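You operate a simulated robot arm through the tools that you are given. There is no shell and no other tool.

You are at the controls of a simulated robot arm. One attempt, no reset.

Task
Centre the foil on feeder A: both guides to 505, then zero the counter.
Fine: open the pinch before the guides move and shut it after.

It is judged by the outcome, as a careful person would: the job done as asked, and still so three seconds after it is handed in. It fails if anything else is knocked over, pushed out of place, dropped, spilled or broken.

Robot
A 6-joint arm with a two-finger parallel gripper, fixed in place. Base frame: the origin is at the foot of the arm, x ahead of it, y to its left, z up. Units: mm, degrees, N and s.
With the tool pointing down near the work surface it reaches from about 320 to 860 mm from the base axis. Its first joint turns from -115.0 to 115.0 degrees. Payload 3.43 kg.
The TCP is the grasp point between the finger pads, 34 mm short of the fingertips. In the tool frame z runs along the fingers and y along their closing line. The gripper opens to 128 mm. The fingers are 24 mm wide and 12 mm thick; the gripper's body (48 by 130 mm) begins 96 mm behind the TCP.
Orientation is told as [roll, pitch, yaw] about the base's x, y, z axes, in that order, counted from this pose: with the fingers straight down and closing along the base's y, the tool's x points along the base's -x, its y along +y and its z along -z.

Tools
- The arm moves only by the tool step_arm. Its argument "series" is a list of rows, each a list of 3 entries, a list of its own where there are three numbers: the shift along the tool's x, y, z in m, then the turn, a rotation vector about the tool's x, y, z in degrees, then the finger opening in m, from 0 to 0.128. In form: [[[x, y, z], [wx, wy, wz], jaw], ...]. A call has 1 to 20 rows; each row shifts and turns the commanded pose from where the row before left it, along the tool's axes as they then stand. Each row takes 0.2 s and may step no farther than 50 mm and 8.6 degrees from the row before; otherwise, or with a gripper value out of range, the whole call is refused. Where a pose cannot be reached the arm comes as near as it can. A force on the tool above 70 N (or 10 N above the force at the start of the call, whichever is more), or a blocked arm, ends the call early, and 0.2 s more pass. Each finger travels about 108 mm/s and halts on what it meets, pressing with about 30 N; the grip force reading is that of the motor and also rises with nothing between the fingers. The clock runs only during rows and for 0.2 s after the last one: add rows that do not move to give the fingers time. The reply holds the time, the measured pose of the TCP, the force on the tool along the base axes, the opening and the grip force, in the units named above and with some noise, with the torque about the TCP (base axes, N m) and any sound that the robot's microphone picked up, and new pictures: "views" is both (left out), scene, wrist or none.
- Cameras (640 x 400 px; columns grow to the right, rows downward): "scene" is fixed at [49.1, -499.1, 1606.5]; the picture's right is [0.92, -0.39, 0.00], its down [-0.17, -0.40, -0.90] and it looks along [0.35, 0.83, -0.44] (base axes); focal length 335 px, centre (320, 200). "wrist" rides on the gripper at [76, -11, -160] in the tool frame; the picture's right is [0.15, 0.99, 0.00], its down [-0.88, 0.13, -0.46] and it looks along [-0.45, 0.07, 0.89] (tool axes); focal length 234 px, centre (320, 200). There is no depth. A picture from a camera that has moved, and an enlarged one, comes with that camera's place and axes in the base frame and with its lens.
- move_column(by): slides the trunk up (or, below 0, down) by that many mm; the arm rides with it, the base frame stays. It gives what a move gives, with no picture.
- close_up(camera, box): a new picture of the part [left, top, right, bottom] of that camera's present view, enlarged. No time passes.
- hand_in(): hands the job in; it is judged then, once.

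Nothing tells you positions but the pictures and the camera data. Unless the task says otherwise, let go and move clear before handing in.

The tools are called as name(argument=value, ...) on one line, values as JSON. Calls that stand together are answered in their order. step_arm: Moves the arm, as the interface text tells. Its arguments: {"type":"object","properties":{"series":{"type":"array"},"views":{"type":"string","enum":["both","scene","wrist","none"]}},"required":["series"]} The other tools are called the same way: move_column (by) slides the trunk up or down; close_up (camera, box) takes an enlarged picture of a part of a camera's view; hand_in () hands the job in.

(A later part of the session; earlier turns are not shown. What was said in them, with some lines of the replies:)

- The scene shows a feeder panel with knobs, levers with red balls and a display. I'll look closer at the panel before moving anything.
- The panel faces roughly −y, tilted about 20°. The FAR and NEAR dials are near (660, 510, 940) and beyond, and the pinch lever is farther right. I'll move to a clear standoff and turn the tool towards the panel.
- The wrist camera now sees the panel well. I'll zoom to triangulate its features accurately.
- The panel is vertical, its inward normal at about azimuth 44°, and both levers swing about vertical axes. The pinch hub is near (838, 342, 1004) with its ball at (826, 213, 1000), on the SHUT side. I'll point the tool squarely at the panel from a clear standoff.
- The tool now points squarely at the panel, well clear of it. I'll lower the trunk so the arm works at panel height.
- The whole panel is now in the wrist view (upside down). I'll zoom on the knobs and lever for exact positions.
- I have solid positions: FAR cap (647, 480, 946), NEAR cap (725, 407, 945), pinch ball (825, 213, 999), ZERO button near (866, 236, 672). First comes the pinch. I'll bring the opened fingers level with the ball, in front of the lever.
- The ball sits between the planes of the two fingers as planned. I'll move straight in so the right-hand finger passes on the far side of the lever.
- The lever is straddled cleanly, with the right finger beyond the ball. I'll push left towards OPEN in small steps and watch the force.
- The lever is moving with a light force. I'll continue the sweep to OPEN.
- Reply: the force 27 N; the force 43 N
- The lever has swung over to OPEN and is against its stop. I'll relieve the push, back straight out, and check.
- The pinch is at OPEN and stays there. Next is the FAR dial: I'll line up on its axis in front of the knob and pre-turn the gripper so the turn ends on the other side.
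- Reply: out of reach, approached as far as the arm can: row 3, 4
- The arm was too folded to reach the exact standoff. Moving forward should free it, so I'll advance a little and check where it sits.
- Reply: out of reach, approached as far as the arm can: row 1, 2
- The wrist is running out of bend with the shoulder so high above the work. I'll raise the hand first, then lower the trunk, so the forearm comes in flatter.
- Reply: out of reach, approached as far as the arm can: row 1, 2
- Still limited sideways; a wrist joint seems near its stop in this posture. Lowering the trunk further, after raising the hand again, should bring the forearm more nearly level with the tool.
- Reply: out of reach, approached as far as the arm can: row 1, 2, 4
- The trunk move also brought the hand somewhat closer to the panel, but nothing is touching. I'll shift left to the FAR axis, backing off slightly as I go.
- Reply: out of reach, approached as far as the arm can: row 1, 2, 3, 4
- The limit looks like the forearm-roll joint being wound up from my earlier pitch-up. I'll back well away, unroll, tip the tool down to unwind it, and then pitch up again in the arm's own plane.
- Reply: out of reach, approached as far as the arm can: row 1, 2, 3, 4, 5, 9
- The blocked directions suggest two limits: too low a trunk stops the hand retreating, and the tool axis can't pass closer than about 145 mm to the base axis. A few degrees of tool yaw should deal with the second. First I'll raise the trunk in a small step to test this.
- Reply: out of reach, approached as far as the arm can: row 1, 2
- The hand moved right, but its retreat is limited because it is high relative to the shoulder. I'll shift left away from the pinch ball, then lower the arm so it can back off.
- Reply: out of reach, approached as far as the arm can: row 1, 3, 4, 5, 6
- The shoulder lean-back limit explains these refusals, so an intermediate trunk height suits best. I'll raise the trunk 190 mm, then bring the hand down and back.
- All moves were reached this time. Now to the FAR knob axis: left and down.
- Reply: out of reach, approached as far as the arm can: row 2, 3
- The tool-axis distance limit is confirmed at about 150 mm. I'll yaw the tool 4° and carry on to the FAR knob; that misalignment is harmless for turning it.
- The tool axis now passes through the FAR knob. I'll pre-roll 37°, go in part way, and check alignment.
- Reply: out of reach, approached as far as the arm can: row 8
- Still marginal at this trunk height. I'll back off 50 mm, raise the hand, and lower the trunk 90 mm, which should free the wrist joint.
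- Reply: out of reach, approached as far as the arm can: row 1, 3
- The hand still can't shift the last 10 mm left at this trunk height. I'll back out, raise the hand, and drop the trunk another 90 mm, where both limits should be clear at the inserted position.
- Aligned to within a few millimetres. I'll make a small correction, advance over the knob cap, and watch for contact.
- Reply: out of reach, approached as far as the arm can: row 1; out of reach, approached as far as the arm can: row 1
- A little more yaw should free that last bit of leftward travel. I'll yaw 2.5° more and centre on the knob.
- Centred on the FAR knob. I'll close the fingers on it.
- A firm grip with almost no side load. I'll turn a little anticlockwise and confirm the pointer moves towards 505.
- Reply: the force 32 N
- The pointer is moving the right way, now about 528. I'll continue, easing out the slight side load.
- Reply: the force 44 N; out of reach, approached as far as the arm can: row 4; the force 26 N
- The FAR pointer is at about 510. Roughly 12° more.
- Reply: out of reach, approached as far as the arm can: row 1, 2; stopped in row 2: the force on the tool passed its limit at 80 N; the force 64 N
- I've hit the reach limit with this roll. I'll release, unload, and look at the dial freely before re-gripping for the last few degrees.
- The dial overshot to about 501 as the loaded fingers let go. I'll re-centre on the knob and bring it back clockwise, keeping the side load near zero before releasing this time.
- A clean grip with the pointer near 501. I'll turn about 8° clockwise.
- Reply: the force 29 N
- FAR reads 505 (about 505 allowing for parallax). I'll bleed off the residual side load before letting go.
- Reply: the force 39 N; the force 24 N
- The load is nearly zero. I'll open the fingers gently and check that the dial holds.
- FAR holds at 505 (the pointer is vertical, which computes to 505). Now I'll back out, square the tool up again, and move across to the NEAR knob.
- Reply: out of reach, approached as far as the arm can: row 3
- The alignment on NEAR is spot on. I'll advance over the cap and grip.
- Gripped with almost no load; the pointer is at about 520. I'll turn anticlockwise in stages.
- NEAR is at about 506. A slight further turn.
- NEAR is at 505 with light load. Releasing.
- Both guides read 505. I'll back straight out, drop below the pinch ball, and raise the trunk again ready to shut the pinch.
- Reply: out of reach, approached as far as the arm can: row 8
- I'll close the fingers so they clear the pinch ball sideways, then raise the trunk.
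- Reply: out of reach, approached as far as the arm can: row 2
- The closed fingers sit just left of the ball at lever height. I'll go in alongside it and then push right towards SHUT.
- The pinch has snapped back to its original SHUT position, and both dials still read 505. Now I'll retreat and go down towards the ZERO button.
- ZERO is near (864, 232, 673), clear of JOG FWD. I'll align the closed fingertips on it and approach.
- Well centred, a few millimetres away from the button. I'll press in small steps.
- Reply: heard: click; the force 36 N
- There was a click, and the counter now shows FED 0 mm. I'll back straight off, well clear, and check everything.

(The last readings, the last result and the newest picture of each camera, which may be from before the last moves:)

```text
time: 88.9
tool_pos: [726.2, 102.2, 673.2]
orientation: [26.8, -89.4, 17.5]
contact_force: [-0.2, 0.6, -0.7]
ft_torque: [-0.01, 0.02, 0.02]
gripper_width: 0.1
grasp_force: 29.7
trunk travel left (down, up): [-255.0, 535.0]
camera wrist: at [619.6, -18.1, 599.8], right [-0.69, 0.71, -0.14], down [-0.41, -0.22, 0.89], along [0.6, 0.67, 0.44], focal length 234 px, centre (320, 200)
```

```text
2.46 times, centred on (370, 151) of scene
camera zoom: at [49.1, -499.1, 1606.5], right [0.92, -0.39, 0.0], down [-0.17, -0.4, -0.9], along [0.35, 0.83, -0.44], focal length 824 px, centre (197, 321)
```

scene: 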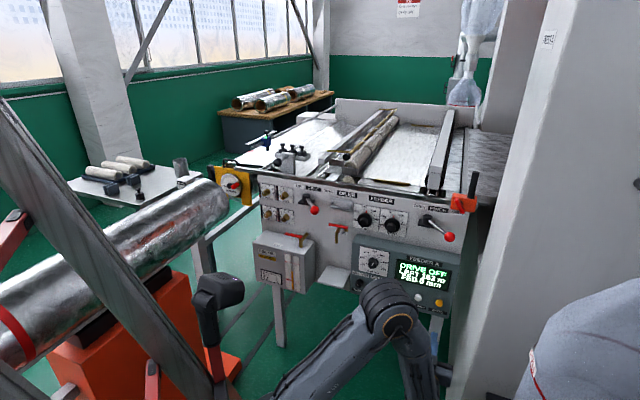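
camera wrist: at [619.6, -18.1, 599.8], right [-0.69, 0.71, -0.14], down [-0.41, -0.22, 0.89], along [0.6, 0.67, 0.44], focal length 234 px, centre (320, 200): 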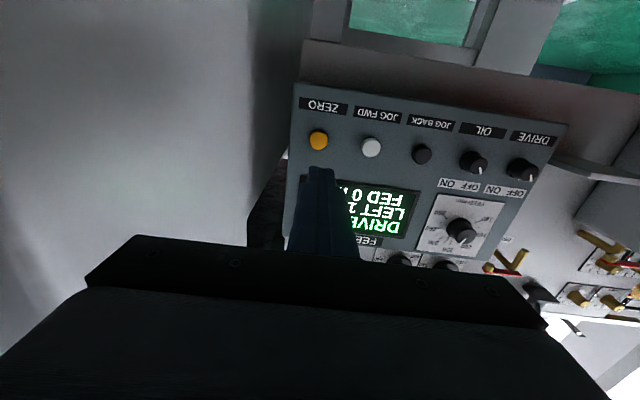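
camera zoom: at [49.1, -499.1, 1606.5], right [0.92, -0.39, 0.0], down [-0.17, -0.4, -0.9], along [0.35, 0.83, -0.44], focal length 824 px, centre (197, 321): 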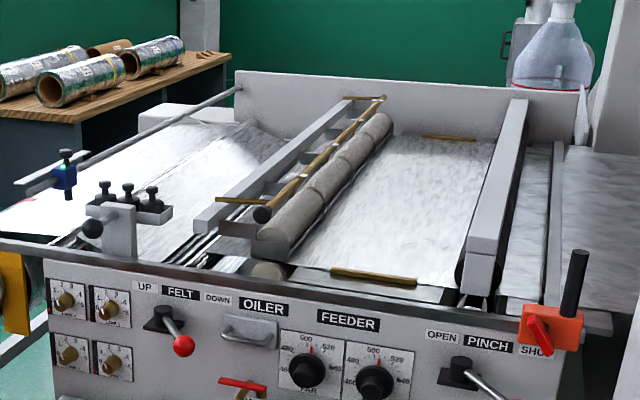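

Everything checks out: both dials are at 505, the pinch is SHUT, the counter reads 0 mm, the drive is still OFF, nothing else has moved, and the arm is clear. Handing in.

hand_in()

```text
The job is handed in.
```

The foil on feeder A is centred: both guides read 505 and the counter shows FED 0 mm. I judged the dial readings from enlarged camera views, and they should be good to within about half a unit.

- **Pinch:** I opened it before moving either guide and shut it again after both were set. The lever is back in its original SHUT position.
- **FAR guide:** it went from about 537 to 505. It overshot to about 501 when I first let go, so I gripped it again and brought it back. It has held since.
- **NEAR guide:** it went from about 520 to 505 in one turn.
- **Counter:** I pressed ZERO once, after the pinch was shut, and heard it click.

The drive is still off, and nothing else I checked has moved. The arm is backed clear of the panel with its fingers closed. The job has been handed in.
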